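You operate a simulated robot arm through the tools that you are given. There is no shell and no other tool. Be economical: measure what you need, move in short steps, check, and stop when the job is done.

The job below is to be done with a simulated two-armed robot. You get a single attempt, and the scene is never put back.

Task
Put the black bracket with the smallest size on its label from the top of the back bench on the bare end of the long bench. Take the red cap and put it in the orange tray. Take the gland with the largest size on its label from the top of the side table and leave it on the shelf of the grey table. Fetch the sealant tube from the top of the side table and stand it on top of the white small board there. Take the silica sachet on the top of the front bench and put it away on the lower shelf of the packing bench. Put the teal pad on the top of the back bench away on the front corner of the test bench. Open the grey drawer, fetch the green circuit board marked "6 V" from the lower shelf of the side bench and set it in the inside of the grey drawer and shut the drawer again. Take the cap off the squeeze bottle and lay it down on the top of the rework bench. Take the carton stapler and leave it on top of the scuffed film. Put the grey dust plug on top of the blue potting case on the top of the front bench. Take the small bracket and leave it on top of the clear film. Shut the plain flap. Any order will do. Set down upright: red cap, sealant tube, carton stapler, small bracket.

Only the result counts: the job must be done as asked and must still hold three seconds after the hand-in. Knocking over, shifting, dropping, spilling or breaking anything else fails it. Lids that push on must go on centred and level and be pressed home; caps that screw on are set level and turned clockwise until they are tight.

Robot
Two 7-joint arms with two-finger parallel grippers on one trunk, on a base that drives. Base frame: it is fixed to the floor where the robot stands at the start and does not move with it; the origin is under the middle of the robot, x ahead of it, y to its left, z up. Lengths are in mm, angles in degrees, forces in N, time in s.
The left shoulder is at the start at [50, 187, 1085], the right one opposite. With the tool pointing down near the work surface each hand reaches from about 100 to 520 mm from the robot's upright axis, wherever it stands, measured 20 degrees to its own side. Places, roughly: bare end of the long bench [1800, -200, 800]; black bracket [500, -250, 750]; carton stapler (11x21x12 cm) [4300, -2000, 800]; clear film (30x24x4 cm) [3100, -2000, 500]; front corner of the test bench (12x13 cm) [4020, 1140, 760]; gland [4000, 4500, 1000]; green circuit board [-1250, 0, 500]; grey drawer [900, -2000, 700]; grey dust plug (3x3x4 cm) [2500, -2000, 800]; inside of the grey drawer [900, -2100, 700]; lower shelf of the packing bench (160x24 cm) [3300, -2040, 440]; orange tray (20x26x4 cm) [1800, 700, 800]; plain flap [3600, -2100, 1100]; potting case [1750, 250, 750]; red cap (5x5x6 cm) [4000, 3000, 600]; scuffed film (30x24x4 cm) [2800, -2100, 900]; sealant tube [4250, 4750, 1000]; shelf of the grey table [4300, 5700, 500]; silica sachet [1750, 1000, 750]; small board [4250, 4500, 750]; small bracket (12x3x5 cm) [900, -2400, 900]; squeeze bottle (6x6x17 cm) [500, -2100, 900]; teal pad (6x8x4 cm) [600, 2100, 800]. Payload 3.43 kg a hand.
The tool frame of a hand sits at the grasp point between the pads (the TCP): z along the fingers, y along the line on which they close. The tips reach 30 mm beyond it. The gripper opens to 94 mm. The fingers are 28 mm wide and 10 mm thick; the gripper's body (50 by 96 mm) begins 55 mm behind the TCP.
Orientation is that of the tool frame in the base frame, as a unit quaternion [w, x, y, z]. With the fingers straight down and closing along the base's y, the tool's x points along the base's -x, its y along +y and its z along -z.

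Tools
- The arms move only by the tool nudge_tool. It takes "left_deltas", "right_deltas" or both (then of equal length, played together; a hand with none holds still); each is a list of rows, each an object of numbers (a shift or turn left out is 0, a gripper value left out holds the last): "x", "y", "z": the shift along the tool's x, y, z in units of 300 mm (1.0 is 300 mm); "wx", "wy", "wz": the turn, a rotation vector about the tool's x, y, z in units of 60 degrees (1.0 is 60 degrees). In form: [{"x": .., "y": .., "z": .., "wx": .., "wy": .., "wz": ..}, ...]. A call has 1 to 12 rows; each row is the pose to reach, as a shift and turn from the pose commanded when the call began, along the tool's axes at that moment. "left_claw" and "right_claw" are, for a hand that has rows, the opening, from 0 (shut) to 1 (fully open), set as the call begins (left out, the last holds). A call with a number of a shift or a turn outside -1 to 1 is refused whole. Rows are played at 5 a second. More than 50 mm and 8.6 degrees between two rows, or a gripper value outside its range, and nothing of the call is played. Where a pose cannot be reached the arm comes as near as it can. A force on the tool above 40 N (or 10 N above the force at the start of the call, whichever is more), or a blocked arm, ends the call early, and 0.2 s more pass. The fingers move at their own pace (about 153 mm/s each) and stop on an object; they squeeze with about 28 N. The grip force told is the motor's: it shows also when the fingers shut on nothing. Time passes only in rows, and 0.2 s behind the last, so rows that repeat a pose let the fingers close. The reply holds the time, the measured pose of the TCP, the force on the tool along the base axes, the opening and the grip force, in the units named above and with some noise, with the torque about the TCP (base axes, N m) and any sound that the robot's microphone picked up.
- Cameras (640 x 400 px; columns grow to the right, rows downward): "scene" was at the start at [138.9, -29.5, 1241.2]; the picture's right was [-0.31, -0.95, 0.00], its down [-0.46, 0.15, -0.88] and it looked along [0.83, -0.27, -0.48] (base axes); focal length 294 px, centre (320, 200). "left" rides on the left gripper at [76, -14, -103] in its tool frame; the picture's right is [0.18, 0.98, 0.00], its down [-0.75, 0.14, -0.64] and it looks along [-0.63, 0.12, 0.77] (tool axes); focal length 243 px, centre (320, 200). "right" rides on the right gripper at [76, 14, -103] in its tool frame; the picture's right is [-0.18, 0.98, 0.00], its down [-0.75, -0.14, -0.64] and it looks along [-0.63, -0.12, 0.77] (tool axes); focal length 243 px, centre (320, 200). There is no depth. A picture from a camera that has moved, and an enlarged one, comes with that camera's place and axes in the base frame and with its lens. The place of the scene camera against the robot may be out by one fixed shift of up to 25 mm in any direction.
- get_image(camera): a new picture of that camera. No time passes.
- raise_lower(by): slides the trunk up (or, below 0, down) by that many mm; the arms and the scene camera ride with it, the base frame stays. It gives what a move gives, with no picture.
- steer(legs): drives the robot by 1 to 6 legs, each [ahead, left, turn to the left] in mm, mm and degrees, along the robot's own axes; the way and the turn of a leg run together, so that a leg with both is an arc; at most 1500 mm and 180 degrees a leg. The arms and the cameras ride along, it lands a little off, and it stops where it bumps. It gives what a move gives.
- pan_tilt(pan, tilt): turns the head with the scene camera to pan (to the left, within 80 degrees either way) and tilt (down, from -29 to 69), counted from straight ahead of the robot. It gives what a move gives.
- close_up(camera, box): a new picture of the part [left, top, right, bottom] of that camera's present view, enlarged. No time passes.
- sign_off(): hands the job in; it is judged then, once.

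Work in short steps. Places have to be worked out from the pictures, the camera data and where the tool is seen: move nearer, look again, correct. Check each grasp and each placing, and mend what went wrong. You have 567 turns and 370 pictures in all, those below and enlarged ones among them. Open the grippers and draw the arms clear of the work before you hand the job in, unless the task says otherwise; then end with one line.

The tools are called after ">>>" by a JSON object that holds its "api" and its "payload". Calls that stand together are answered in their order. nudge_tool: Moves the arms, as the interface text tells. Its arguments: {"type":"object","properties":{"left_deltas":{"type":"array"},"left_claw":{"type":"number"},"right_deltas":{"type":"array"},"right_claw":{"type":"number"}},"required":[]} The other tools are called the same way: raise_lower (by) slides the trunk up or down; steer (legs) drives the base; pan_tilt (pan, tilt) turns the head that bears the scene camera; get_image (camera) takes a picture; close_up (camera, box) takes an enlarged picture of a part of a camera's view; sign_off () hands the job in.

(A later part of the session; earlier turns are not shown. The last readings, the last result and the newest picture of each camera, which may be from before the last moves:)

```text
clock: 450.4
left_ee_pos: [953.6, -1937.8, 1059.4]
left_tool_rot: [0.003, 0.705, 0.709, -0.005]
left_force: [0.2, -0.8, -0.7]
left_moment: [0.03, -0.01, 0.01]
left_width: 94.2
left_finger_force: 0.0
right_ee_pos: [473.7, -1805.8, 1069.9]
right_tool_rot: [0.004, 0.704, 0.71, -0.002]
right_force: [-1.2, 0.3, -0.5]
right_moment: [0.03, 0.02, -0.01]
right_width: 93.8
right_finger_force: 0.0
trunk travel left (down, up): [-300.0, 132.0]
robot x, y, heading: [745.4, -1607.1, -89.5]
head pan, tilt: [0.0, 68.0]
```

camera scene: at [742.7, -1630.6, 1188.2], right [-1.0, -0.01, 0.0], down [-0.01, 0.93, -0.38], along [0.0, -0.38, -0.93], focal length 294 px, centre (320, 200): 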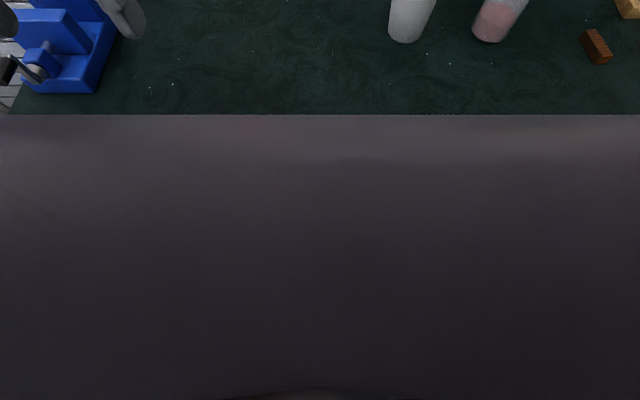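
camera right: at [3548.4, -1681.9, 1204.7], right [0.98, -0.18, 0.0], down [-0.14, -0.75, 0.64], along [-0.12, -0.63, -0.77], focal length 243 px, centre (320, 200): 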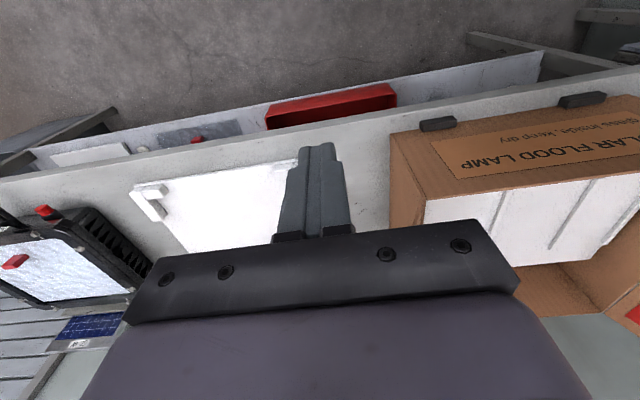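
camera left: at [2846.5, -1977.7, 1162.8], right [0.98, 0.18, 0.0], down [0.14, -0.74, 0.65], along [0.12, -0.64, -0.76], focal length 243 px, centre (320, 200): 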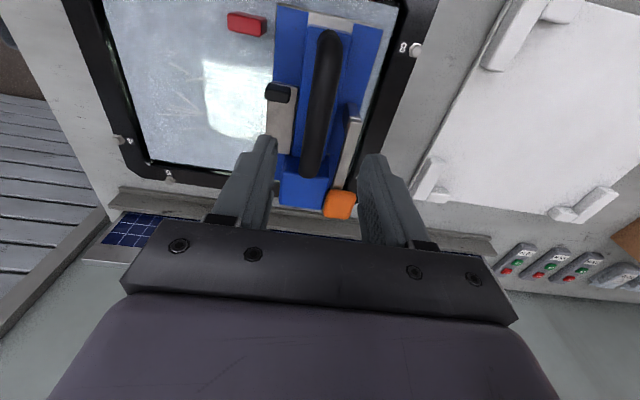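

No bump. A little further.

>>> {"api": "steer", "payload": {"legs": [[35, 0, -0.5], [25, 0, 0]]}}

>>> {"api": "nudge_tool", "payload": {"left_deltas": [{"z": -0.05, "wy": -0.13}, {"z": -0.05, "wy": -0.26}, {"z": -0.05, "wy": -0.4}, {"z": -0.05, "wy": -0.53}, {"z": -0.05, "wy": -0.67}, {"z": -0.05, "wy": -0.83}]}}

>>> {"api": "get_image", "payload": {"camera": "left"}}

```text
clock: 451.6
left_ee_pos: [950.8, -1999.9, 1058.6]
left_tool_rot: [0.004, 0.707, 0.707, -0.005]
left_force: [-0.9, 0.5, 0.8]
left_moment: [-0.01, -0.02, -0.03]
left_width: 94.1
left_finger_force: 0.1
right_ee_pos: [471.6, -1863.5, 1071.9]
right_tool_rot: [0.003, 0.708, 0.707, -0.002]
right_force: [0.0, 0.2, 0.5]
right_moment: [0.04, 0.01, -0.02]
right_width: 94.0
right_finger_force: 0.1
trunk travel left (down, up): [-300.0, 132.0]
robot x, y, heading: [744.9, -1662.3, -90.5]
head pan, tilt: [0.0, 68.0]
```

```text
refused: row 6 steps farther than a row can; nothing moved
```

```text
210 pictures are left
camera left: at [935.8, -1922.2, 1159.7], right [0.98, 0.18, 0.0], down [0.14, -0.75, 0.65], along [0.12, -0.64, -0.76], focal length 243 px, centre (320, 200)
```

left: 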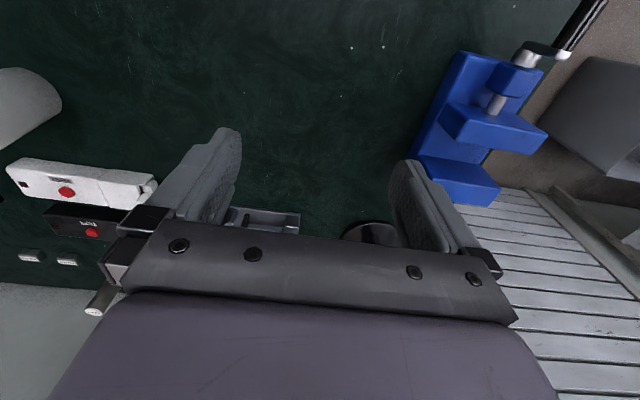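

>>> {"api": "nudge_tool", "payload": {"left_deltas": [{"wy": -0.13}, {"wy": -0.26}, {"wy": -0.39}, {"wy": -0.52}, {"wy": -0.65}, {"wy": -0.78}, {"wy": -0.85}]}}

>>> {"api": "get_image", "payload": {"camera": "left"}}

```text
clock: 453.2
left_ee_pos: [935.6, -2038.2, 1086.0]
left_tool_rot: [0.308, 0.637, 0.635, -0.31]
left_force: [-1.3, 0.0, 0.2]
left_moment: [0.01, -0.01, -0.02]
left_width: 93.8
left_finger_force: 0.1
left hand out of reach, approached as far as the arm can: row 5, 6, 7
right_ee_pos: [471.0, -1863.0, 1071.7]
right_tool_rot: [0.004, 0.708, 0.706, -0.001]
right_force: [0.8, 0.6, 0.5]
right_moment: [0.01, 0.02, -0.03]
right_width: 94.1
right_finger_force: 0.0
trunk travel left (down, up): [-300.0, 132.0]
robot x, y, heading: [751.3, -1664.0, -89.9]
head pan, tilt: [0.0, 68.0]
```

```text
209 pictures are left
camera left: at [921.6, -1910.0, 1088.4], right [0.98, 0.11, -0.15], down [0.14, 0.04, 0.99], along [0.12, -0.99, 0.02], focal length 243 px, centre (320, 200)
```

left: 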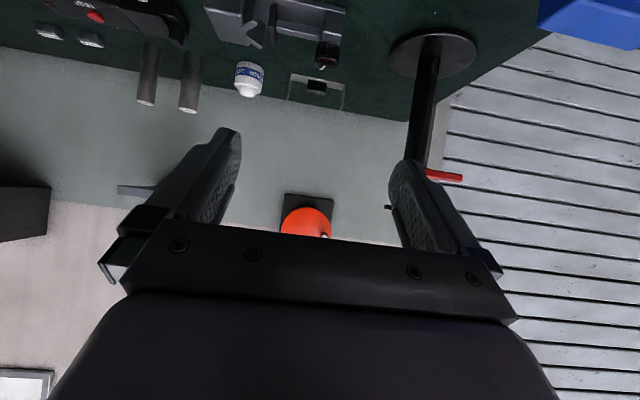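

Bracket seen: uprights at x≈884 and 999, y≈-2450. I move the tilted left hand halfway toward the x=884 upright.

>>> {"api": "nudge_tool", "payload": {"left_deltas": [{"x": -0.022, "y": -0.025, "z": 0.13}, {"x": -0.044, "y": -0.05, "z": 0.26}, {"x": -0.066, "y": -0.075, "z": 0.39}, {"x": -0.09, "y": -0.1, "z": 0.52}, {"x": -0.11, "y": -0.125, "z": 0.65}, {"x": -0.14, "y": -0.16, "z": 0.8}], "left_claw": 0.55}}

>>> {"api": "get_image", "payload": {"camera": "left"}}

```text
clock: 454.8
left_ee_pos: [954.3, -2262.7, 1005.4]
left_tool_rot: [0.368, 0.599, 0.648, -0.293]
left_force: [0.2, 0.4, -0.1]
left_moment: [0.02, 0.03, 0.03]
left_width: 51.6
left_finger_force: 0.0
right_ee_pos: [470.8, -1860.2, 1070.7]
right_tool_rot: [0.009, 0.707, 0.707, -0.002]
right_force: [-0.1, 1.3, -0.5]
right_moment: [0.0, 0.0, 0.01]
right_width: 94.1
right_finger_force: 0.0
trunk travel left (down, up): [-300.0, 132.0]
robot x, y, heading: [753.7, -1664.8, -89.7]
head pan, tilt: [0.0, 68.0]
stopped in row 6 (left hand): the arm was blocked; the commanded pose is now the measured one
```

```text
208 pictures are left
camera left: at [924.9, -2136.8, 997.4], right [0.97, 0.21, -0.09], down [0.07, 0.12, 0.99], along [0.22, -0.97, 0.1], focal length 243 px, centre (320, 200)
```

left: 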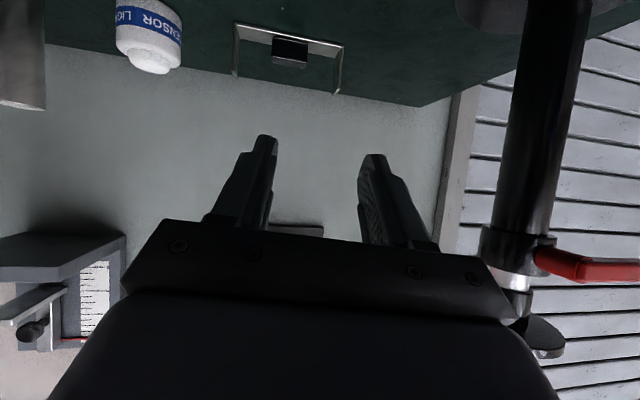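

The arm got blocked at (954,-2263). I look with the scene camera to see what it touches.

>>> {"api": "pan_tilt", "payload": {"pan": 30, "tilt": 30}}

>>> {"api": "get_image", "payload": {"camera": "scene"}}

```text
clock: 455.9
left_ee_pos: [951.8, -2263.1, 1004.8]
left_tool_rot: [0.366, 0.6, 0.647, -0.295]
left_force: [-0.2, -0.6, 1.0]
left_moment: [0.01, 0.01, -0.01]
left_width: 51.8
left_finger_force: 0.1
right_ee_pos: [472.7, -1860.2, 1072.9]
right_tool_rot: [0.009, 0.707, 0.707, -0.003]
right_force: [0.3, -0.1, 0.4]
right_moment: [0.0, 0.01, 0.06]
right_width: 93.9
right_finger_force: 0.1
trunk travel left (down, up): [-300.0, 132.0]
robot x, y, heading: [750.2, -1661.6, -90.0]
head pan, tilt: [30.0, 30.0]
```

```text
207 pictures are left
camera scene: at [787.2, -1796.7, 1240.1], right [-0.87, -0.5, 0.0], down [-0.25, 0.43, -0.87], along [0.43, -0.75, -0.49], focal length 294 px, centre (320, 200)
```

scene: 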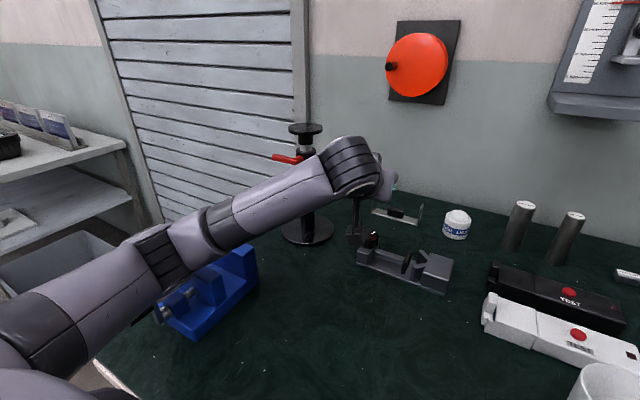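

The left elbow is close to the vise. I retract the arm, raise the trunk, and shift the robot right so the elbow stays clear.

>>> {"api": "nudge_tool", "payload": {"left_deltas": [{"z": -0.13}, {"z": -0.26}, {"z": -0.39}, {"z": -0.52}, {"z": -0.65}, {"z": -0.78}]}}

>>> {"api": "raise_lower", "payload": {"by": 120}}

>>> {"api": "get_image", "payload": {"camera": "scene"}}

```text
clock: 457.3
left_ee_pos: [924.2, -2076.5, 1125.6]
left_tool_rot: [0.355, 0.606, 0.649, -0.292]
left_force: [0.0, 0.8, 0.6]
left_moment: [0.0, 0.02, 0.04]
left_width: 51.5
left_finger_force: 0.0
right_ee_pos: [473.7, -1864.6, 1070.2]
right_tool_rot: [0.006, 0.707, 0.707, -0.002]
right_force: [0.0, 0.9, -0.1]
right_moment: [-0.05, 0.0, 0.01]
right_width: 94.1
right_finger_force: 0.1
trunk travel left (down, up): [-300.0, 132.0]
robot x, y, heading: [749.1, -1665.3, -90.2]
head pan, tilt: [30.0, 30.0]
```

```text
clock: 458.8
left_ee_pos: [926.0, -2077.2, 1245.7]
left_tool_rot: [0.355, 0.606, 0.65, -0.292]
left_force: [0.0, -0.1, -0.5]
left_moment: [-0.01, 0.02, 0.02]
left_width: 52.2
left_finger_force: 0.1
right_ee_pos: [474.7, -1865.5, 1191.9]
right_tool_rot: [0.004, 0.707, 0.707, -0.002]
right_force: [0.3, 0.3, 0.0]
right_moment: [0.0, 0.02, 0.02]
right_width: 93.8
right_finger_force: 0.1
trunk travel left (down, up): [-420.0, 12.0]
robot x, y, heading: [754.3, -1662.9, -90.0]
head pan, tilt: [30.0, 30.0]
```

```text
206 pictures are left
camera scene: at [790.8, -1803.6, 1358.8], right [-0.87, -0.5, 0.0], down [-0.25, 0.43, -0.87], along [0.43, -0.75, -0.5], focal length 294 px, centre (320, 200)
```

scene: 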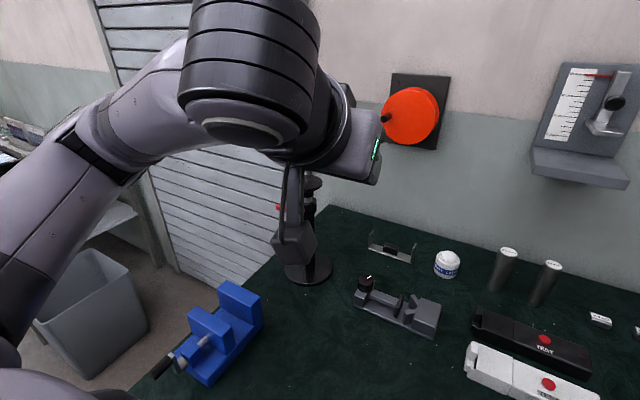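

Vise and press are unmoved. I shift the robot 120 mm right and advance the left hand to a waypoint, fixing its orientation.

>>> {"api": "steer", "payload": {"legs": [[0, -120, 0]]}}

>>> {"api": "nudge_tool", "payload": {"left_deltas": [{"x": 0.043, "y": 0.023, "z": 0.135, "wx": 0.015, "wy": 0.006}, {"x": 0.087, "y": 0.047, "z": 0.27, "wx": 0.029, "wy": 0.012, "wz": 0.004}, {"x": 0.13, "y": 0.07, "z": 0.407, "wx": 0.044, "wy": 0.018, "wz": 0.006}, {"x": 0.173, "y": 0.094, "z": 0.543, "wx": 0.058, "wy": 0.024, "wz": 0.009}, {"x": 0.216, "y": 0.117, "z": 0.68, "wx": 0.073, "wy": 0.03, "wz": 0.011}, {"x": 0.26, "y": 0.14, "z": 0.814, "wx": 0.087, "wy": 0.036, "wz": 0.013}, {"x": 0.303, "y": 0.164, "z": 0.95, "wx": 0.102, "wy": 0.042, "wz": 0.015}]}}

>>> {"api": "get_image", "payload": {"camera": "scene"}}

>>> {"api": "get_image", "payload": {"camera": "left"}}

```text
clock: 460.0
left_ee_pos: [806.0, -2076.1, 1245.6]
left_tool_rot: [0.356, 0.606, 0.649, -0.292]
left_force: [0.6, 0.5, -1.0]
left_moment: [0.01, -0.02, 0.0]
left_width: 52.0
left_finger_force: 0.0
right_ee_pos: [355.3, -1865.0, 1191.5]
right_tool_rot: [0.004, 0.708, 0.706, -0.001]
right_force: [-1.0, -0.4, 0.2]
right_moment: [0.02, -0.06, 0.02]
right_width: 94.2
right_finger_force: 0.1
trunk travel left (down, up): [-420.0, 12.0]
robot x, y, heading: [634.2, -1665.5, -89.9]
head pan, tilt: [30.0, 30.0]
```

```text
clock: 461.6
left_ee_pos: [885.4, -2250.5, 1010.7]
left_tool_rot: [0.31, 0.635, 0.635, -0.31]
left_force: [0.1, -0.3, -0.7]
left_moment: [0.02, 0.0, 0.04]
left_width: 51.6
left_finger_force: 0.1
right_ee_pos: [356.3, -1865.9, 1191.8]
right_tool_rot: [0.004, 0.707, 0.707, -0.002]
right_force: [0.3, 0.1, -0.1]
right_moment: [0.01, -0.01, -0.01]
right_width: 94.1
right_finger_force: 0.0
trunk travel left (down, up): [-420.0, 12.0]
robot x, y, heading: [631.9, -1659.6, -89.9]
head pan, tilt: [30.0, 30.0]
```

```text
205 pictures are left
camera scene: at [672.5, -1803.8, 1358.8], right [-0.87, -0.5, 0.0], down [-0.25, 0.43, -0.87], along [0.43, -0.75, -0.5], focal length 294 px, centre (320, 200)
```

scene: 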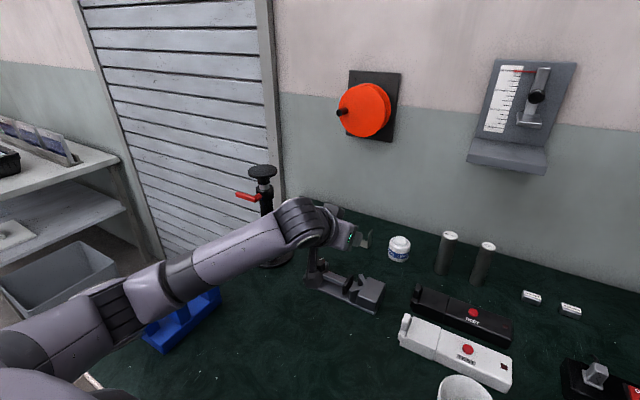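

```text
204 pictures are left
camera left: at [870.5, -2122.1, 1011.4], right [0.98, 0.11, -0.15], down [0.14, 0.04, 0.99], along [0.12, -0.99, 0.03], focal length 243 px, centre (320, 200)
```

left: 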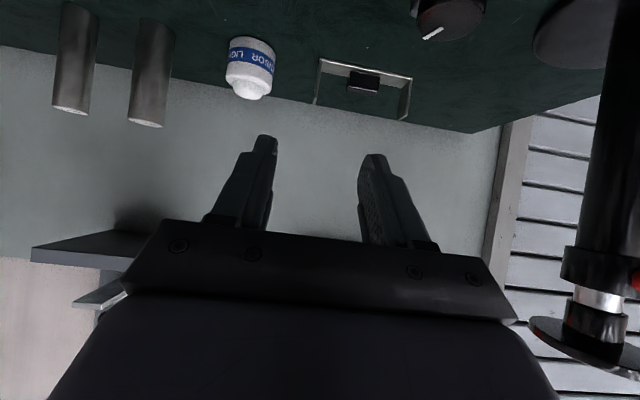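

Clear now. I advance most of the way to the x=884 upright.

>>> {"api": "nudge_tool", "payload": {"left_deltas": [{"x": -0.01, "z": 0.14}, {"x": -0.02, "z": 0.28}, {"x": -0.03, "z": 0.42}, {"x": -0.045, "y": -0.003, "z": 0.58}]}}

>>> {"api": "get_image", "payload": {"camera": "left"}}

```text
clock: 462.6
left_ee_pos: [883.2, -2396.3, 913.5]
left_tool_rot: [0.311, 0.636, 0.634, -0.312]
left_force: [0.4, 1.0, 0.5]
left_moment: [-0.04, -0.01, -0.01]
left_width: 51.5
left_finger_force: 0.1
right_ee_pos: [355.1, -1866.0, 1192.1]
right_tool_rot: [0.005, 0.707, 0.707, -0.002]
right_force: [-1.0, -0.9, -0.2]
right_moment: [-0.01, -0.03, 0.04]
right_width: 93.9
right_finger_force: 0.2
trunk travel left (down, up): [-420.0, 12.0]
robot x, y, heading: [635.4, -1665.0, -89.9]
head pan, tilt: [30.0, 30.0]
```

```text
203 pictures are left
camera left: at [868.2, -2268.6, 916.3], right [0.98, 0.11, -0.15], down [0.14, 0.04, 0.99], along [0.12, -0.99, 0.03], focal length 243 px, centre (320, 200)
```

left: 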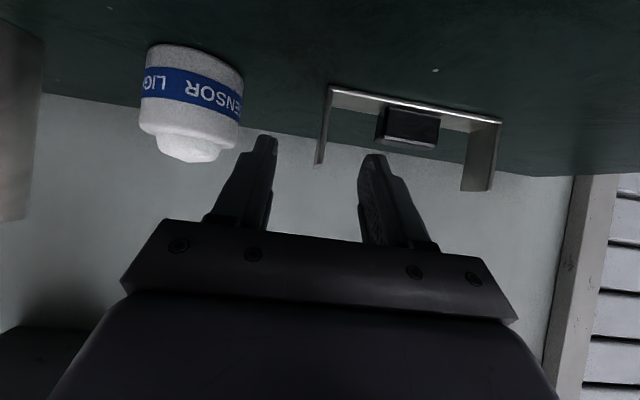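

Upright near edge at (887,-2464), top z≈892. I move in and close.

>>> {"api": "nudge_tool", "payload": {"left_deltas": [{"x": -0.022, "y": 0.008, "z": 0.12}, {"x": -0.045, "y": 0.017, "z": 0.236}]}}

>>> {"api": "get_image", "payload": {"camera": "left"}}

```text
clock: 463.2
left_ee_pos: [885.4, -2420.9, 899.9]
left_tool_rot: [0.312, 0.635, 0.635, -0.312]
left_force: [0.5, -0.3, 4.4]
left_moment: [0.47, 0.04, -0.22]
left_width: 51.5
left_finger_force: 0.0
left hand out of reach, approached as far as the arm can: row 1, 2
right_ee_pos: [355.1, -1864.4, 1192.1]
right_tool_rot: [0.005, 0.707, 0.707, -0.002]
right_force: [-0.2, -0.1, 0.4]
right_moment: [-0.04, -0.02, -0.03]
right_width: 94.0
right_finger_force: 0.1
trunk travel left (down, up): [-420.0, 12.0]
robot x, y, heading: [629.5, -1669.4, -89.9]
head pan, tilt: [30.0, 30.0]
```

```text
202 pictures are left
camera left: at [870.7, -2292.7, 900.5], right [0.98, 0.11, -0.15], down [0.14, 0.05, 0.99], along [0.12, -0.99, 0.03], focal length 243 px, centre (320, 200)
```

left: 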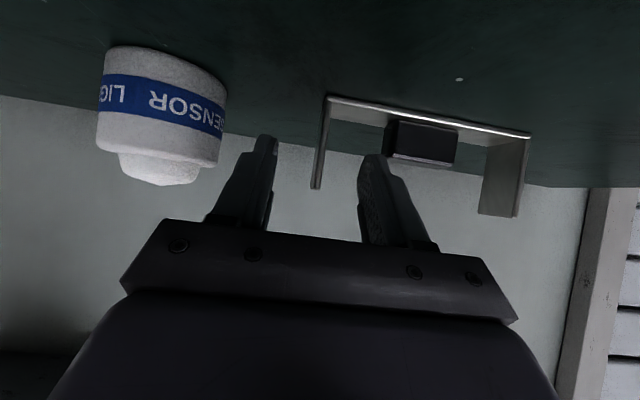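

Reach ends ~40 mm short. I raise the hand, lower the trunk 60 mm (better arm geometry) and creep 25 mm closer.

>>> {"api": "nudge_tool", "payload": {"left_deltas": [{"x": -0.08, "z": -0.1}, {"x": -0.16, "z": -0.2}, {"x": -0.24, "z": -0.3}]}}

>>> {"api": "raise_lower", "payload": {"by": -60}}

>>> {"api": "steer", "payload": {"legs": [[25, 0, 0]]}}

>>> {"api": "get_image", "payload": {"camera": "scene"}}

```text
clock: 464.0
left_ee_pos: [886.5, -2393.8, 1008.9]
left_tool_rot: [0.31, 0.635, 0.637, -0.309]
left_force: [0.7, 0.3, 0.2]
left_moment: [-0.03, -0.01, -0.01]
left_width: 52.0
left_finger_force: 0.0
right_ee_pos: [355.7, -1864.4, 1191.9]
right_tool_rot: [0.004, 0.708, 0.707, -0.002]
right_force: [-0.3, 0.0, 0.1]
right_moment: [-0.01, 0.0, -0.03]
right_width: 93.9
right_finger_force: 0.1
trunk travel left (down, up): [-420.0, 12.0]
robot x, y, heading: [634.6, -1664.3, -89.8]
head pan, tilt: [30.0, 30.0]
```

```text
clock: 465.0
left_ee_pos: [885.1, -2394.6, 949.4]
left_tool_rot: [0.311, 0.634, 0.636, -0.31]
left_force: [-0.3, -0.5, 0.5]
left_moment: [0.01, -0.01, 0.0]
left_width: 52.0
left_finger_force: 0.2
right_ee_pos: [355.4, -1863.9, 1132.7]
right_tool_rot: [0.004, 0.707, 0.707, -0.002]
right_force: [0.7, 0.0, 0.9]
right_moment: [0.01, 0.01, 0.0]
right_width: 94.0
right_finger_force: 0.0
trunk travel left (down, up): [-360.0, 72.0]
robot x, y, heading: [634.5, -1662.4, -89.8]
head pan, tilt: [30.0, 30.0]
```

```text
clock: 465.8
left_ee_pos: [886.1, -2420.8, 949.0]
left_tool_rot: [0.31, 0.635, 0.636, -0.309]
left_force: [-0.8, 0.0, -0.7]
left_moment: [0.01, 0.03, 0.02]
left_width: 51.6
left_finger_force: 0.1
right_ee_pos: [355.9, -1890.4, 1131.4]
right_tool_rot: [0.004, 0.707, 0.707, -0.002]
right_force: [0.8, -0.4, 0.1]
right_moment: [0.02, 0.0, 0.0]
right_width: 94.1
right_finger_force: 0.1
trunk travel left (down, up): [-360.0, 72.0]
robot x, y, heading: [635.8, -1692.0, -90.0]
head pan, tilt: [30.0, 30.0]
```

```text
201 pictures are left
camera scene: at [672.3, -1829.4, 1298.7], right [-0.87, -0.5, 0.0], down [-0.25, 0.43, -0.87], along [0.43, -0.75, -0.5], focal length 294 px, centre (320, 200)
```

scene: 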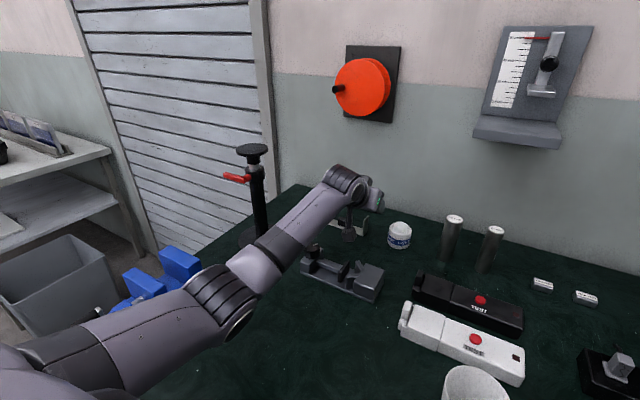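

Elbow clear. I extend to the upright.

>>> {"api": "nudge_tool", "payload": {"left_deltas": [{"x": -0.04, "y": 0.003, "z": 0.09}, {"x": 0.02, "y": 0.007, "z": 0.17}, {"x": 0.1, "y": 0.007, "z": 0.234}]}}

>>> {"api": "get_image", "payload": {"camera": "left"}}

```text
clock: 466.6
left_ee_pos: [887.7, -2455.9, 881.6]
left_tool_rot: [0.31, 0.636, 0.635, -0.311]
left_force: [0.7, 0.7, 0.4]
left_moment: [-0.03, -0.05, 0.01]
left_width: 51.7
left_finger_force: 0.1
right_ee_pos: [356.4, -1889.8, 1132.8]
right_tool_rot: [0.005, 0.707, 0.707, -0.001]
right_force: [-0.6, -0.5, -0.6]
right_moment: [0.0, 0.0, -0.02]
right_width: 93.9
right_finger_force: 0.0
trunk travel left (down, up): [-360.0, 72.0]
robot x, y, heading: [633.3, -1692.6, -90.1]
head pan, tilt: [30.0, 30.0]
```

```text
200 pictures are left
camera left: at [872.4, -2328.3, 883.9], right [0.98, 0.11, -0.15], down [0.14, 0.04, 0.99], along [0.12, -0.99, 0.03], focal length 243 px, centre (320, 200)
```

left: 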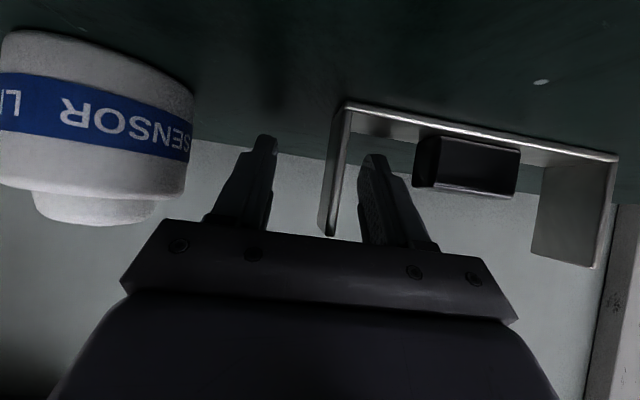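

The upright lies between the fingers; small x shift, close and lift.

>>> {"api": "nudge_tool", "payload": {"left_deltas": [{"y": 0.02, "z": 0.01}, {"y": 0.02, "z": 0.02}]}}

>>> {"api": "nudge_tool", "payload": {"left_deltas": [{"z": 0}, {"z": 0}, {"z": 0}], "left_claw": 0}}

>>> {"api": "nudge_tool", "payload": {"left_deltas": [{"x": -0.05, "z": -0.04}, {"x": -0.1, "z": -0.08}, {"x": -0.16, "z": -0.124}]}}

>>> {"api": "get_image", "payload": {"camera": "left"}}

```text
clock: 467.2
left_ee_pos: [893.3, -2458.6, 880.7]
left_tool_rot: [0.311, 0.634, 0.636, -0.31]
left_force: [-0.2, 0.7, 0.6]
left_moment: [-0.01, 0.0, 0.03]
left_width: 51.6
left_finger_force: 0.0
left hand out of reach, approached as far as the arm can: row 2
right_ee_pos: [356.9, -1890.0, 1131.7]
right_tool_rot: [0.004, 0.707, 0.707, -0.002]
right_force: [0.1, 0.2, -0.3]
right_moment: [0.01, 0.01, 0.02]
right_width: 94.1
right_finger_force: 0.1
trunk travel left (down, up): [-360.0, 72.0]
robot x, y, heading: [630.4, -1688.0, -89.7]
head pan, tilt: [30.0, 30.0]
```

```text
clock: 468.0
left_ee_pos: [892.5, -2459.0, 880.3]
left_tool_rot: [0.31, 0.635, 0.636, -0.31]
left_force: [0.2, -1.4, 1.4]
left_moment: [0.07, -0.01, -0.02]
left_width: 7.5
left_finger_force: 27.9
right_ee_pos: [356.1, -1890.5, 1132.2]
right_tool_rot: [0.004, 0.707, 0.708, -0.003]
right_force: [-0.3, 0.1, -0.6]
right_moment: [-0.02, 0.01, 0.0]
right_width: 94.0
right_finger_force: 0.0
trunk travel left (down, up): [-360.0, 72.0]
robot x, y, heading: [631.3, -1690.2, -90.1]
head pan, tilt: [30.0, 30.0]
```

```text
clock: 468.8
left_ee_pos: [894.3, -2458.8, 941.1]
left_tool_rot: [0.31, 0.635, 0.636, -0.31]
left_force: [0.2, -0.3, -1.2]
left_moment: [-0.04, 0.08, 0.01]
left_width: 7.6
left_finger_force: 28.1
right_ee_pos: [355.7, -1890.1, 1131.9]
right_tool_rot: [0.004, 0.707, 0.707, -0.001]
right_force: [-0.2, 0.2, -0.7]
right_moment: [0.01, -0.01, 0.0]
right_width: 94.1
right_finger_force: 0.0
trunk travel left (down, up): [-360.0, 72.0]
robot x, y, heading: [633.7, -1690.7, -89.9]
head pan, tilt: [30.0, 30.0]
```

```text
199 pictures are left
camera left: at [878.4, -2330.3, 942.8], right [0.98, 0.11, -0.15], down [0.14, 0.04, 0.99], along [0.12, -0.99, 0.03], focal length 243 px, centre (320, 200)
```

left: 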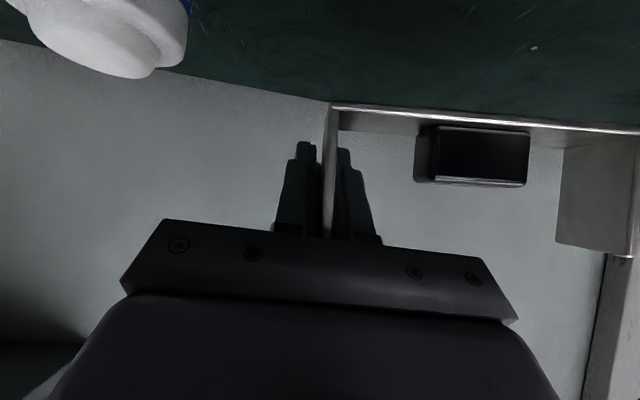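

Bracket held. I raise it further, back out, and drive to the packing bench shelf with the clear film.

>>> {"api": "nudge_tool", "payload": {"left_deltas": [{"x": -0.06, "z": -0.045}, {"x": -0.12, "z": -0.09}, {"x": -0.17, "z": -0.13}]}}

>>> {"api": "steer", "payload": {"legs": [[-300, 0, 0], [-420, 0, 0], [0, 1450, 0], [0, 745, 0]]}}

>>> {"api": "raise_lower", "payload": {"by": -340}}

>>> {"api": "pan_tilt", "payload": {"pan": 10, "tilt": 30}}

>>> {"api": "get_image", "payload": {"camera": "scene"}}

>>> {"api": "get_image", "payload": {"camera": "left"}}

```text
clock: 469.6
left_ee_pos: [894.0, -2459.9, 1005.5]
left_tool_rot: [0.31, 0.635, 0.635, -0.311]
left_force: [-0.6, 0.9, -1.1]
left_moment: [-0.05, 0.05, 0.01]
left_width: 7.2
left_finger_force: 27.4
right_ee_pos: [355.1, -1889.8, 1131.6]
right_tool_rot: [0.004, 0.708, 0.707, -0.002]
right_force: [-0.1, -0.5, 0.5]
right_moment: [0.0, -0.01, 0.01]
right_width: 94.1
right_finger_force: 0.1
trunk travel left (down, up): [-360.0, 72.0]
robot x, y, heading: [632.4, -1690.9, -90.2]
head pan, tilt: [30.0, 30.0]
```

```text
clock: 484.3
left_ee_pos: [3098.8, -1733.2, 1003.4]
left_tool_rot: [0.311, 0.634, 0.637, -0.31]
left_force: [-0.6, -0.1, -1.0]
left_moment: [-0.05, 0.04, 0.01]
left_width: 7.6
left_finger_force: 28.0
right_ee_pos: [2561.0, -1164.7, 1130.9]
right_tool_rot: [0.003, 0.706, 0.709, -0.002]
right_force: [-0.2, 0.3, 0.3]
right_moment: [-0.01, 0.0, 0.02]
right_width: 93.9
right_finger_force: 0.0
trunk travel left (down, up): [-360.0, 72.0]
robot x, y, heading: [2838.8, -965.4, -89.6]
head pan, tilt: [30.0, 30.0]
```

```text
clock: 487.7
left_ee_pos: [3100.6, -1731.3, 665.3]
left_tool_rot: [0.311, 0.634, 0.637, -0.31]
left_force: [0.3, 0.0, -1.7]
left_moment: [-0.03, 0.03, 0.03]
left_width: 7.7
left_finger_force: 27.9
right_ee_pos: [2560.8, -1164.7, 791.1]
right_tool_rot: [0.005, 0.706, 0.708, -0.001]
right_force: [-0.2, -0.3, 0.1]
right_moment: [-0.03, -0.03, 0.02]
right_width: 94.1
right_finger_force: 0.0
trunk travel left (down, up): [-20.0, 412.0]
robot x, y, heading: [2832.8, -963.4, -89.7]
head pan, tilt: [30.0, 30.0]
```

```text
clock: 488.5
left_ee_pos: [3099.0, -1732.2, 664.8]
left_tool_rot: [0.31, 0.634, 0.636, -0.311]
left_force: [-0.3, 0.5, -1.1]
left_moment: [-0.04, 0.07, -0.01]
left_width: 7.4
left_finger_force: 28.0
right_ee_pos: [2559.4, -1164.7, 792.0]
right_tool_rot: [0.004, 0.706, 0.708, -0.001]
right_force: [0.1, -0.8, 0.8]
right_moment: [0.02, 0.01, 0.02]
right_width: 94.1
right_finger_force: 0.1
trunk travel left (down, up): [-20.0, 412.0]
robot x, y, heading: [2837.1, -966.9, -89.7]
head pan, tilt: [10.0, 30.0]
```

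```text
198 pictures are left
camera scene: at [2847.0, -1112.9, 958.8], right [-0.98, -0.18, 0.0], down [-0.09, 0.49, -0.87], along [0.15, -0.85, -0.5], focal length 294 px, centre (320, 200)
```

scene: 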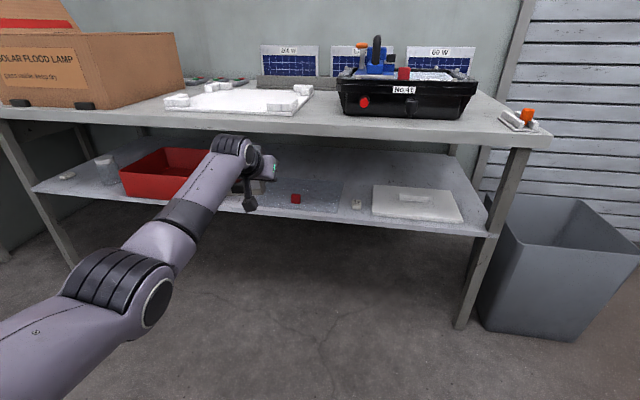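

```text
197 pictures are left
camera left: at [3084.5, -1603.8, 667.0], right [0.98, 0.12, -0.15], down [0.14, 0.04, 0.99], along [0.12, -0.99, 0.03], focal length 243 px, centre (320, 200)
```

left: 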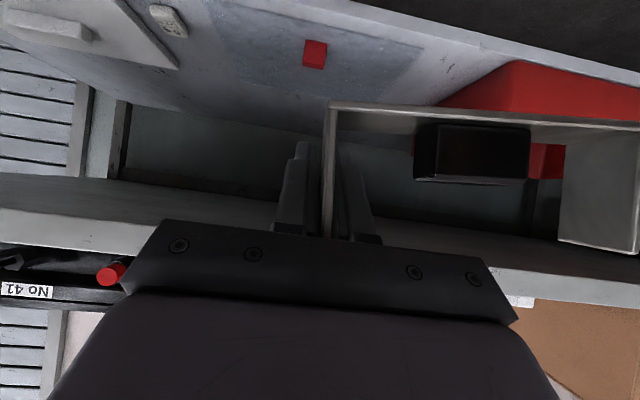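

Film and cube positions confirmed (cube ≈ (3090,-1976)). I pull the hand in and down to z≈520, then drive it under the bench top.

>>> {"api": "nudge_tool", "payload": {"left_deltas": [{"x": 0.14, "z": -0.017}, {"x": 0.28, "z": -0.034}, {"x": 0.42, "z": -0.05}, {"x": 0.56, "z": -0.07}, {"x": 0.681, "z": -0.085}]}}

>>> {"api": "steer", "payload": {"legs": [[0, -74, -0.3], [300, 0, 0]]}}

>>> {"api": "get_image", "payload": {"camera": "left"}}

>>> {"api": "get_image", "payload": {"camera": "scene"}}

```text
clock: 489.7
left_ee_pos: [3098.0, -1586.6, 519.0]
left_tool_rot: [0.311, 0.634, 0.636, -0.31]
left_force: [0.5, -0.5, -1.5]
left_moment: [-0.05, 0.04, 0.03]
left_width: 7.5
left_finger_force: 28.0
right_ee_pos: [2560.7, -1165.0, 792.4]
right_tool_rot: [0.004, 0.706, 0.709, -0.002]
right_force: [0.1, -0.8, 0.1]
right_moment: [0.0, -0.01, -0.01]
right_width: 94.1
right_finger_force: 0.1
trunk travel left (down, up): [-20.0, 412.0]
robot x, y, heading: [2839.2, -963.9, -89.8]
head pan, tilt: [10.0, 30.0]
```

```text
clock: 492.4
left_ee_pos: [3018.5, -1887.0, 519.7]
left_tool_rot: [0.31, 0.636, 0.635, -0.311]
left_force: [-0.4, 0.5, -0.5]
left_moment: [-0.04, 0.1, 0.01]
left_width: 7.3
left_finger_force: 28.1
right_ee_pos: [2483.5, -1461.6, 791.2]
right_tool_rot: [0.004, 0.707, 0.707, -0.002]
right_force: [0.5, 0.6, 0.1]
right_moment: [0.02, 0.01, 0.0]
right_width: 94.3
right_finger_force: 0.0
trunk travel left (down, up): [-20.0, 412.0]
robot x, y, heading: [2761.9, -1261.4, -90.2]
head pan, tilt: [10.0, 30.0]
```

```text
196 pictures are left
camera left: at [3004.2, -1758.6, 521.8], right [0.98, 0.11, -0.15], down [0.14, 0.04, 0.99], along [0.12, -0.99, 0.03], focal length 243 px, centre (320, 200)
```

left: 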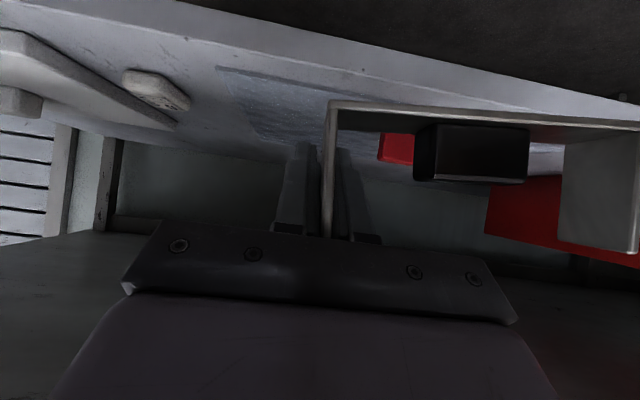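

```text
195 pictures are left
camera scene: at [2770.3, -1411.5, 958.9], right [-0.99, -0.17, 0.0], down [-0.09, 0.49, -0.87], along [0.15, -0.85, -0.5], focal length 294 px, centre (320, 200)
```

scene: 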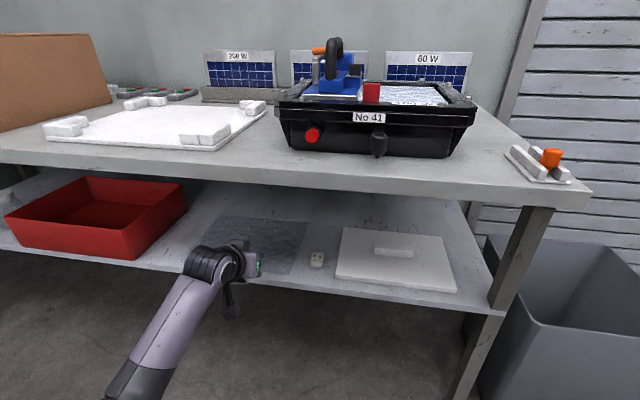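

To avoid the cube I'll set the bracket on the film's right part: grip end at x≈2942 (spanning 2938–3060), y≈-1985. Drive there.

>>> {"api": "steer", "payload": {"legs": [[0, -76, 0.2], [90, 0, 0]]}}

>>> {"api": "get_image", "payload": {"camera": "left"}}

>>> {"api": "get_image", "payload": {"camera": "scene"}}

```text
clock: 494.1
left_ee_pos: [2944.5, -1976.5, 518.9]
left_tool_rot: [0.312, 0.634, 0.636, -0.31]
left_force: [-0.8, -0.3, -0.7]
left_moment: [-0.05, 0.05, -0.01]
left_width: 7.8
left_finger_force: 28.1
right_ee_pos: [2409.3, -1553.4, 792.8]
right_tool_rot: [0.005, 0.706, 0.708, -0.003]
right_force: [-1.1, -0.4, -0.4]
right_moment: [0.0, -0.02, 0.01]
right_width: 93.7
right_finger_force: 0.1
trunk travel left (down, up): [-20.0, 412.0]
robot x, y, heading: [2685.0, -1352.6, -90.0]
head pan, tilt: [10.0, 30.0]
```

```text
194 pictures are left
camera left: at [2929.1, -1848.2, 521.8], right [0.98, 0.12, -0.15], down [0.14, 0.04, 0.99], along [0.12, -0.99, 0.03], focal length 243 px, centre (320, 200)
```

left: 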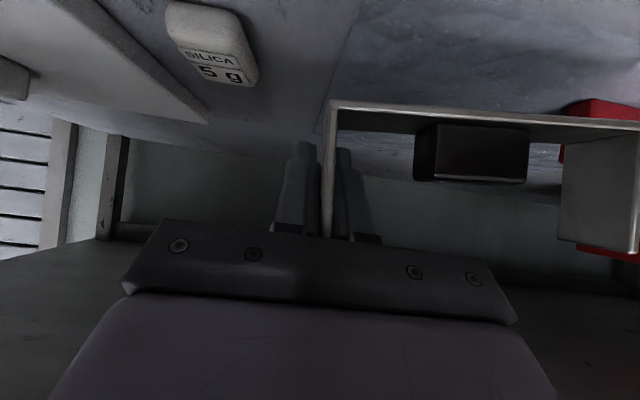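

```text
193 pictures are left
camera scene: at [2694.2, -1501.7, 958.9], right [-0.98, -0.17, 0.0], down [-0.09, 0.49, -0.87], along [0.15, -0.85, -0.5], focal length 294 px, centre (320, 200)
```

scene: 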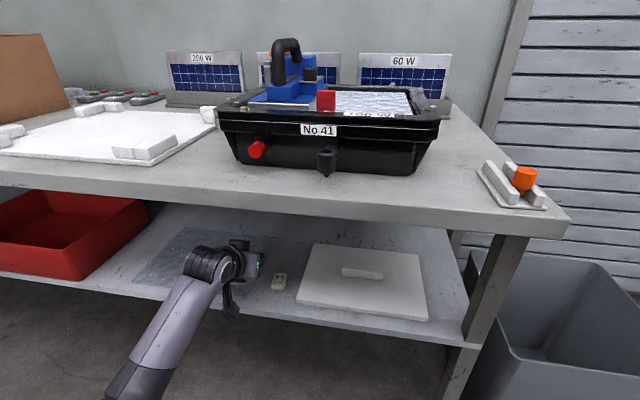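

The bracket sits skewed (~24°) in the grip with its far end nearer the robot. I back off 70 mm and turn the hand 24° clockwise to square it, then check.

>>> {"api": "steer", "payload": {"legs": [[-80, 0, 0]]}}

>>> {"api": "nudge_tool", "payload": {"left_deltas": [{"wx": 0.079, "wz": 0.062}, {"wx": 0.158, "wz": 0.124}, {"wx": 0.236, "wz": 0.185}, {"wx": 0.315, "wz": 0.247}]}}

>>> {"api": "get_image", "payload": {"camera": "left"}}

>>> {"api": "close_up", "payload": {"camera": "scene", "box": [120, 200, 320, 330]}}

```text
clock: 495.2
left_ee_pos: [2944.9, -1896.6, 518.5]
left_tool_rot: [0.311, 0.634, 0.636, -0.31]
left_force: [0.7, 0.2, -1.5]
left_moment: [-0.03, 0.05, -0.03]
left_width: 7.5
left_finger_force: 28.0
right_ee_pos: [2407.7, -1473.2, 791.7]
right_tool_rot: [0.004, 0.707, 0.708, -0.002]
right_force: [-0.2, -0.8, -0.3]
right_moment: [-0.02, 0.01, -0.03]
right_width: 94.2
right_finger_force: 0.1
trunk travel left (down, up): [-20.0, 412.0]
robot x, y, heading: [2681.4, -1272.4, -90.0]
head pan, tilt: [10.0, 30.0]
```

```text
clock: 496.2
left_ee_pos: [2943.7, -1897.1, 519.5]
left_tool_rot: [0.239, 0.753, 0.489, -0.369]
left_force: [0.4, 0.2, -1.2]
left_moment: [-0.02, 0.07, -0.01]
left_width: 7.6
left_finger_force: 27.9
right_ee_pos: [2407.4, -1473.8, 792.2]
right_tool_rot: [0.005, 0.707, 0.707, -0.002]
right_force: [-1.2, 0.0, -0.6]
right_moment: [0.0, 0.03, -0.01]
right_width: 94.2
right_finger_force: 0.1
trunk travel left (down, up): [-20.0, 412.0]
robot x, y, heading: [2682.3, -1273.0, -89.6]
head pan, tilt: [10.0, 30.0]
```

```text
192 pictures are left
camera left: at [2982.1, -1773.8, 521.6], right [0.94, -0.3, -0.14], down [0.15, -0.02, 0.99], along [-0.3, -0.95, 0.03], focal length 243 px, centre (320, 200)
```

left: 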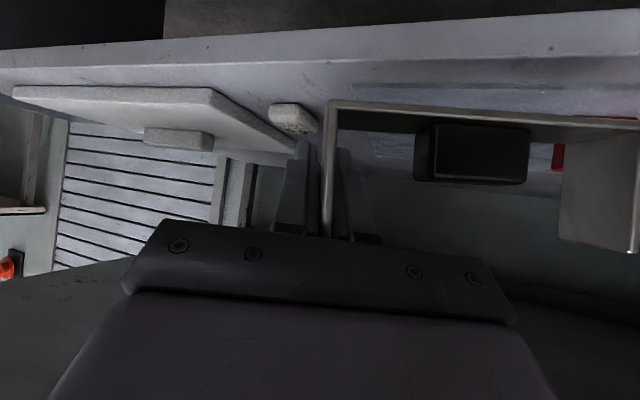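

```text
3.08 times, centred on (220, 265) of scene
camera zoom: at [2694.1, -1422.5, 958.8], right [-0.98, -0.17, 0.0], down [-0.09, 0.49, -0.87], along [0.15, -0.85, -0.5], focal length 906 px, centre (628, 0)
```

zoom: 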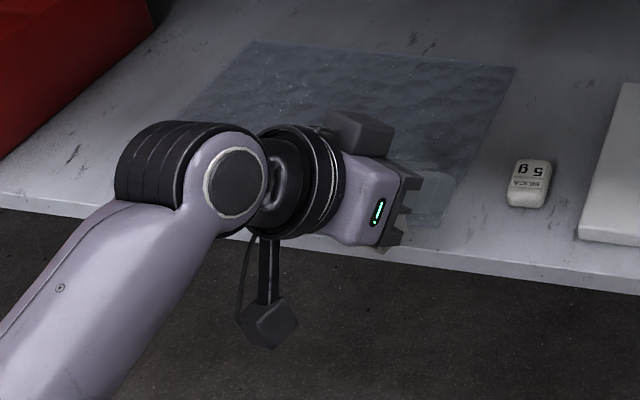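

Re-measuring with the camera roll included, the bracket was nearly square before (~7° off) and its bottom is only ~35 mm below the TCP. I turn back 17°.

>>> {"api": "nudge_tool", "payload": {"left_deltas": [{"wx": -0.075, "wz": -0.058}, {"wx": -0.15, "wz": -0.116}, {"wx": -0.224, "wz": -0.173}]}}

>>> {"api": "get_image", "payload": {"camera": "left"}}

```text
clock: 497.0
left_ee_pos: [2945.4, -1895.6, 520.3]
left_tool_rot: [0.292, 0.672, 0.597, -0.327]
left_force: [-0.1, 0.6, -2.0]
left_moment: [-0.01, 0.06, -0.01]
left_width: 7.6
left_finger_force: 27.9
right_ee_pos: [2408.4, -1473.8, 791.9]
right_tool_rot: [0.004, 0.706, 0.709, -0.002]
right_force: [-0.7, -0.8, 0.7]
right_moment: [0.0, 0.02, 0.01]
right_width: 94.1
right_finger_force: 0.0
trunk travel left (down, up): [-20.0, 412.0]
robot x, y, heading: [2682.2, -1274.0, -90.0]
head pan, tilt: [10.0, 30.0]
```

```text
190 pictures are left
camera left: at [2944.7, -1768.2, 521.9], right [0.99, 0.0, -0.14], down [0.14, 0.03, 0.99], along [0.0, -1.0, 0.03], focal length 243 px, centre (320, 200)
```

left: 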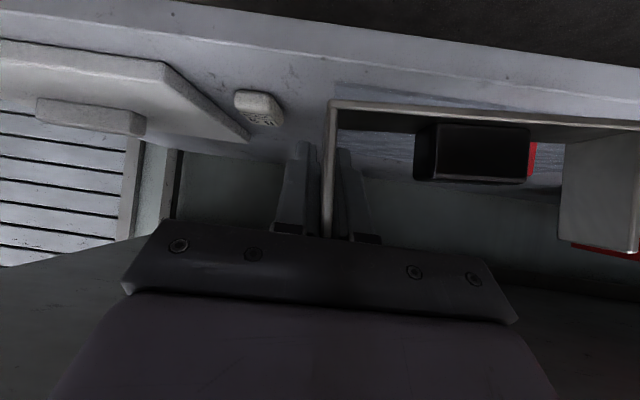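

Now square (spans TCP+2…+126 in x, near edge TCP+30). I drive to place it at x 2937–3061, y≈-1955…-1985 on the film.

>>> {"api": "steer", "payload": {"legs": [[92, -10, 0]]}}

>>> {"api": "get_image", "payload": {"camera": "left"}}

>>> {"api": "close_up", "payload": {"camera": "scene", "box": [120, 200, 320, 330]}}

```text
clock: 498.1
left_ee_pos: [2933.9, -1987.1, 520.1]
left_tool_rot: [0.292, 0.673, 0.595, -0.329]
left_force: [-0.8, 0.6, 0.0]
left_moment: [-0.01, 0.07, 0.01]
left_width: 7.6
left_finger_force: 28.5
right_ee_pos: [2397.9, -1564.2, 791.7]
right_tool_rot: [0.004, 0.707, 0.707, -0.001]
right_force: [-0.1, 0.4, 0.1]
right_moment: [0.01, 0.04, -0.01]
right_width: 94.0
right_finger_force: 0.0
trunk travel left (down, up): [-20.0, 412.0]
robot x, y, heading: [2672.5, -1364.4, -89.8]
head pan, tilt: [10.0, 30.0]
```

```text
189 pictures are left
camera left: at [2934.6, -1858.5, 521.8], right [0.99, -0.01, -0.14], down [0.14, 0.03, 0.99], along [0.0, -1.0, 0.03], focal length 243 px, centre (320, 200)
```

left: 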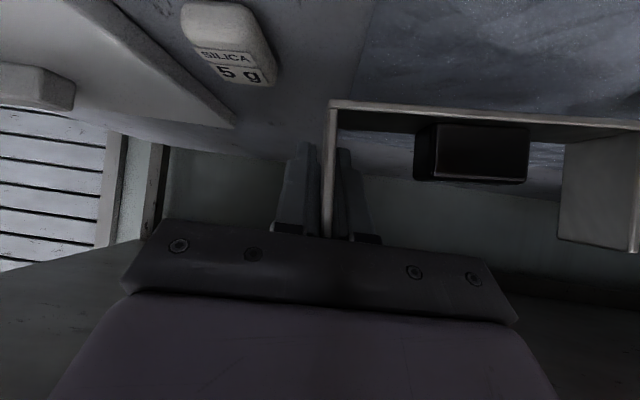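

```text
3.08 times, centred on (220, 265) of scene
camera zoom: at [2684.3, -1512.7, 958.9], right [-0.98, -0.17, 0.0], down [-0.09, 0.49, -0.87], along [0.15, -0.85, -0.5], focal length 906 px, centre (628, 0)
```

zoom: 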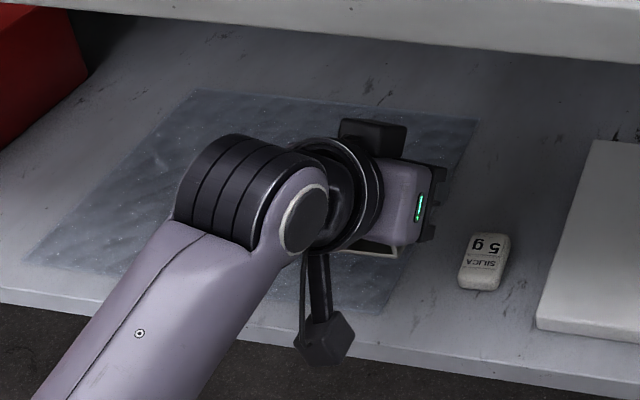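

Over the film with clearance to sachet and cube. I lower in small steps to contact.

>>> {"api": "nudge_tool", "payload": {"left_deltas": [{"x": 0.04, "z": 0.031}, {"x": 0.074, "z": 0.057}, {"x": 0.084, "z": 0.065}, {"x": 0.095, "z": 0.074}, {"x": 0.105, "z": 0.082}, {"x": 0.116, "z": 0.09}, {"x": 0.126, "z": 0.098}, {"x": 0.137, "z": 0.106}]}}

>>> {"api": "get_image", "payload": {"camera": "left"}}

```text
clock: 499.9
left_ee_pos: [2932.1, -1990.7, 478.3]
left_tool_rot: [0.299, 0.67, 0.591, -0.336]
left_force: [-2.4, 8.2, 36.1]
left_moment: [0.74, -0.08, 0.08]
left_width: 7.8
left_finger_force: 28.0
right_ee_pos: [2396.0, -1561.0, 792.6]
right_tool_rot: [0.007, 0.707, 0.707, -0.004]
right_force: [0.5, -0.1, 0.2]
right_moment: [0.01, 0.02, 0.04]
right_width: 94.0
right_finger_force: 0.0
trunk travel left (down, up): [-20.0, 412.0]
robot x, y, heading: [2678.8, -1362.2, -89.9]
head pan, tilt: [10.0, 30.0]
```

```text
187 pictures are left
camera left: at [2933.1, -1860.8, 478.4], right [0.99, -0.01, -0.14], down [0.14, 0.05, 0.99], along [-0.01, -1.0, 0.05], focal length 243 px, centre (320, 200)
```

left: 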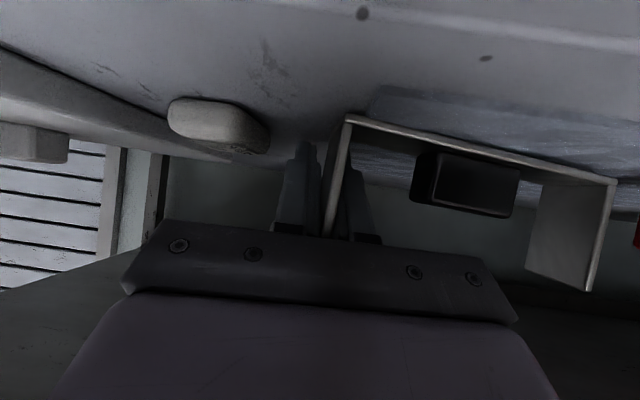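

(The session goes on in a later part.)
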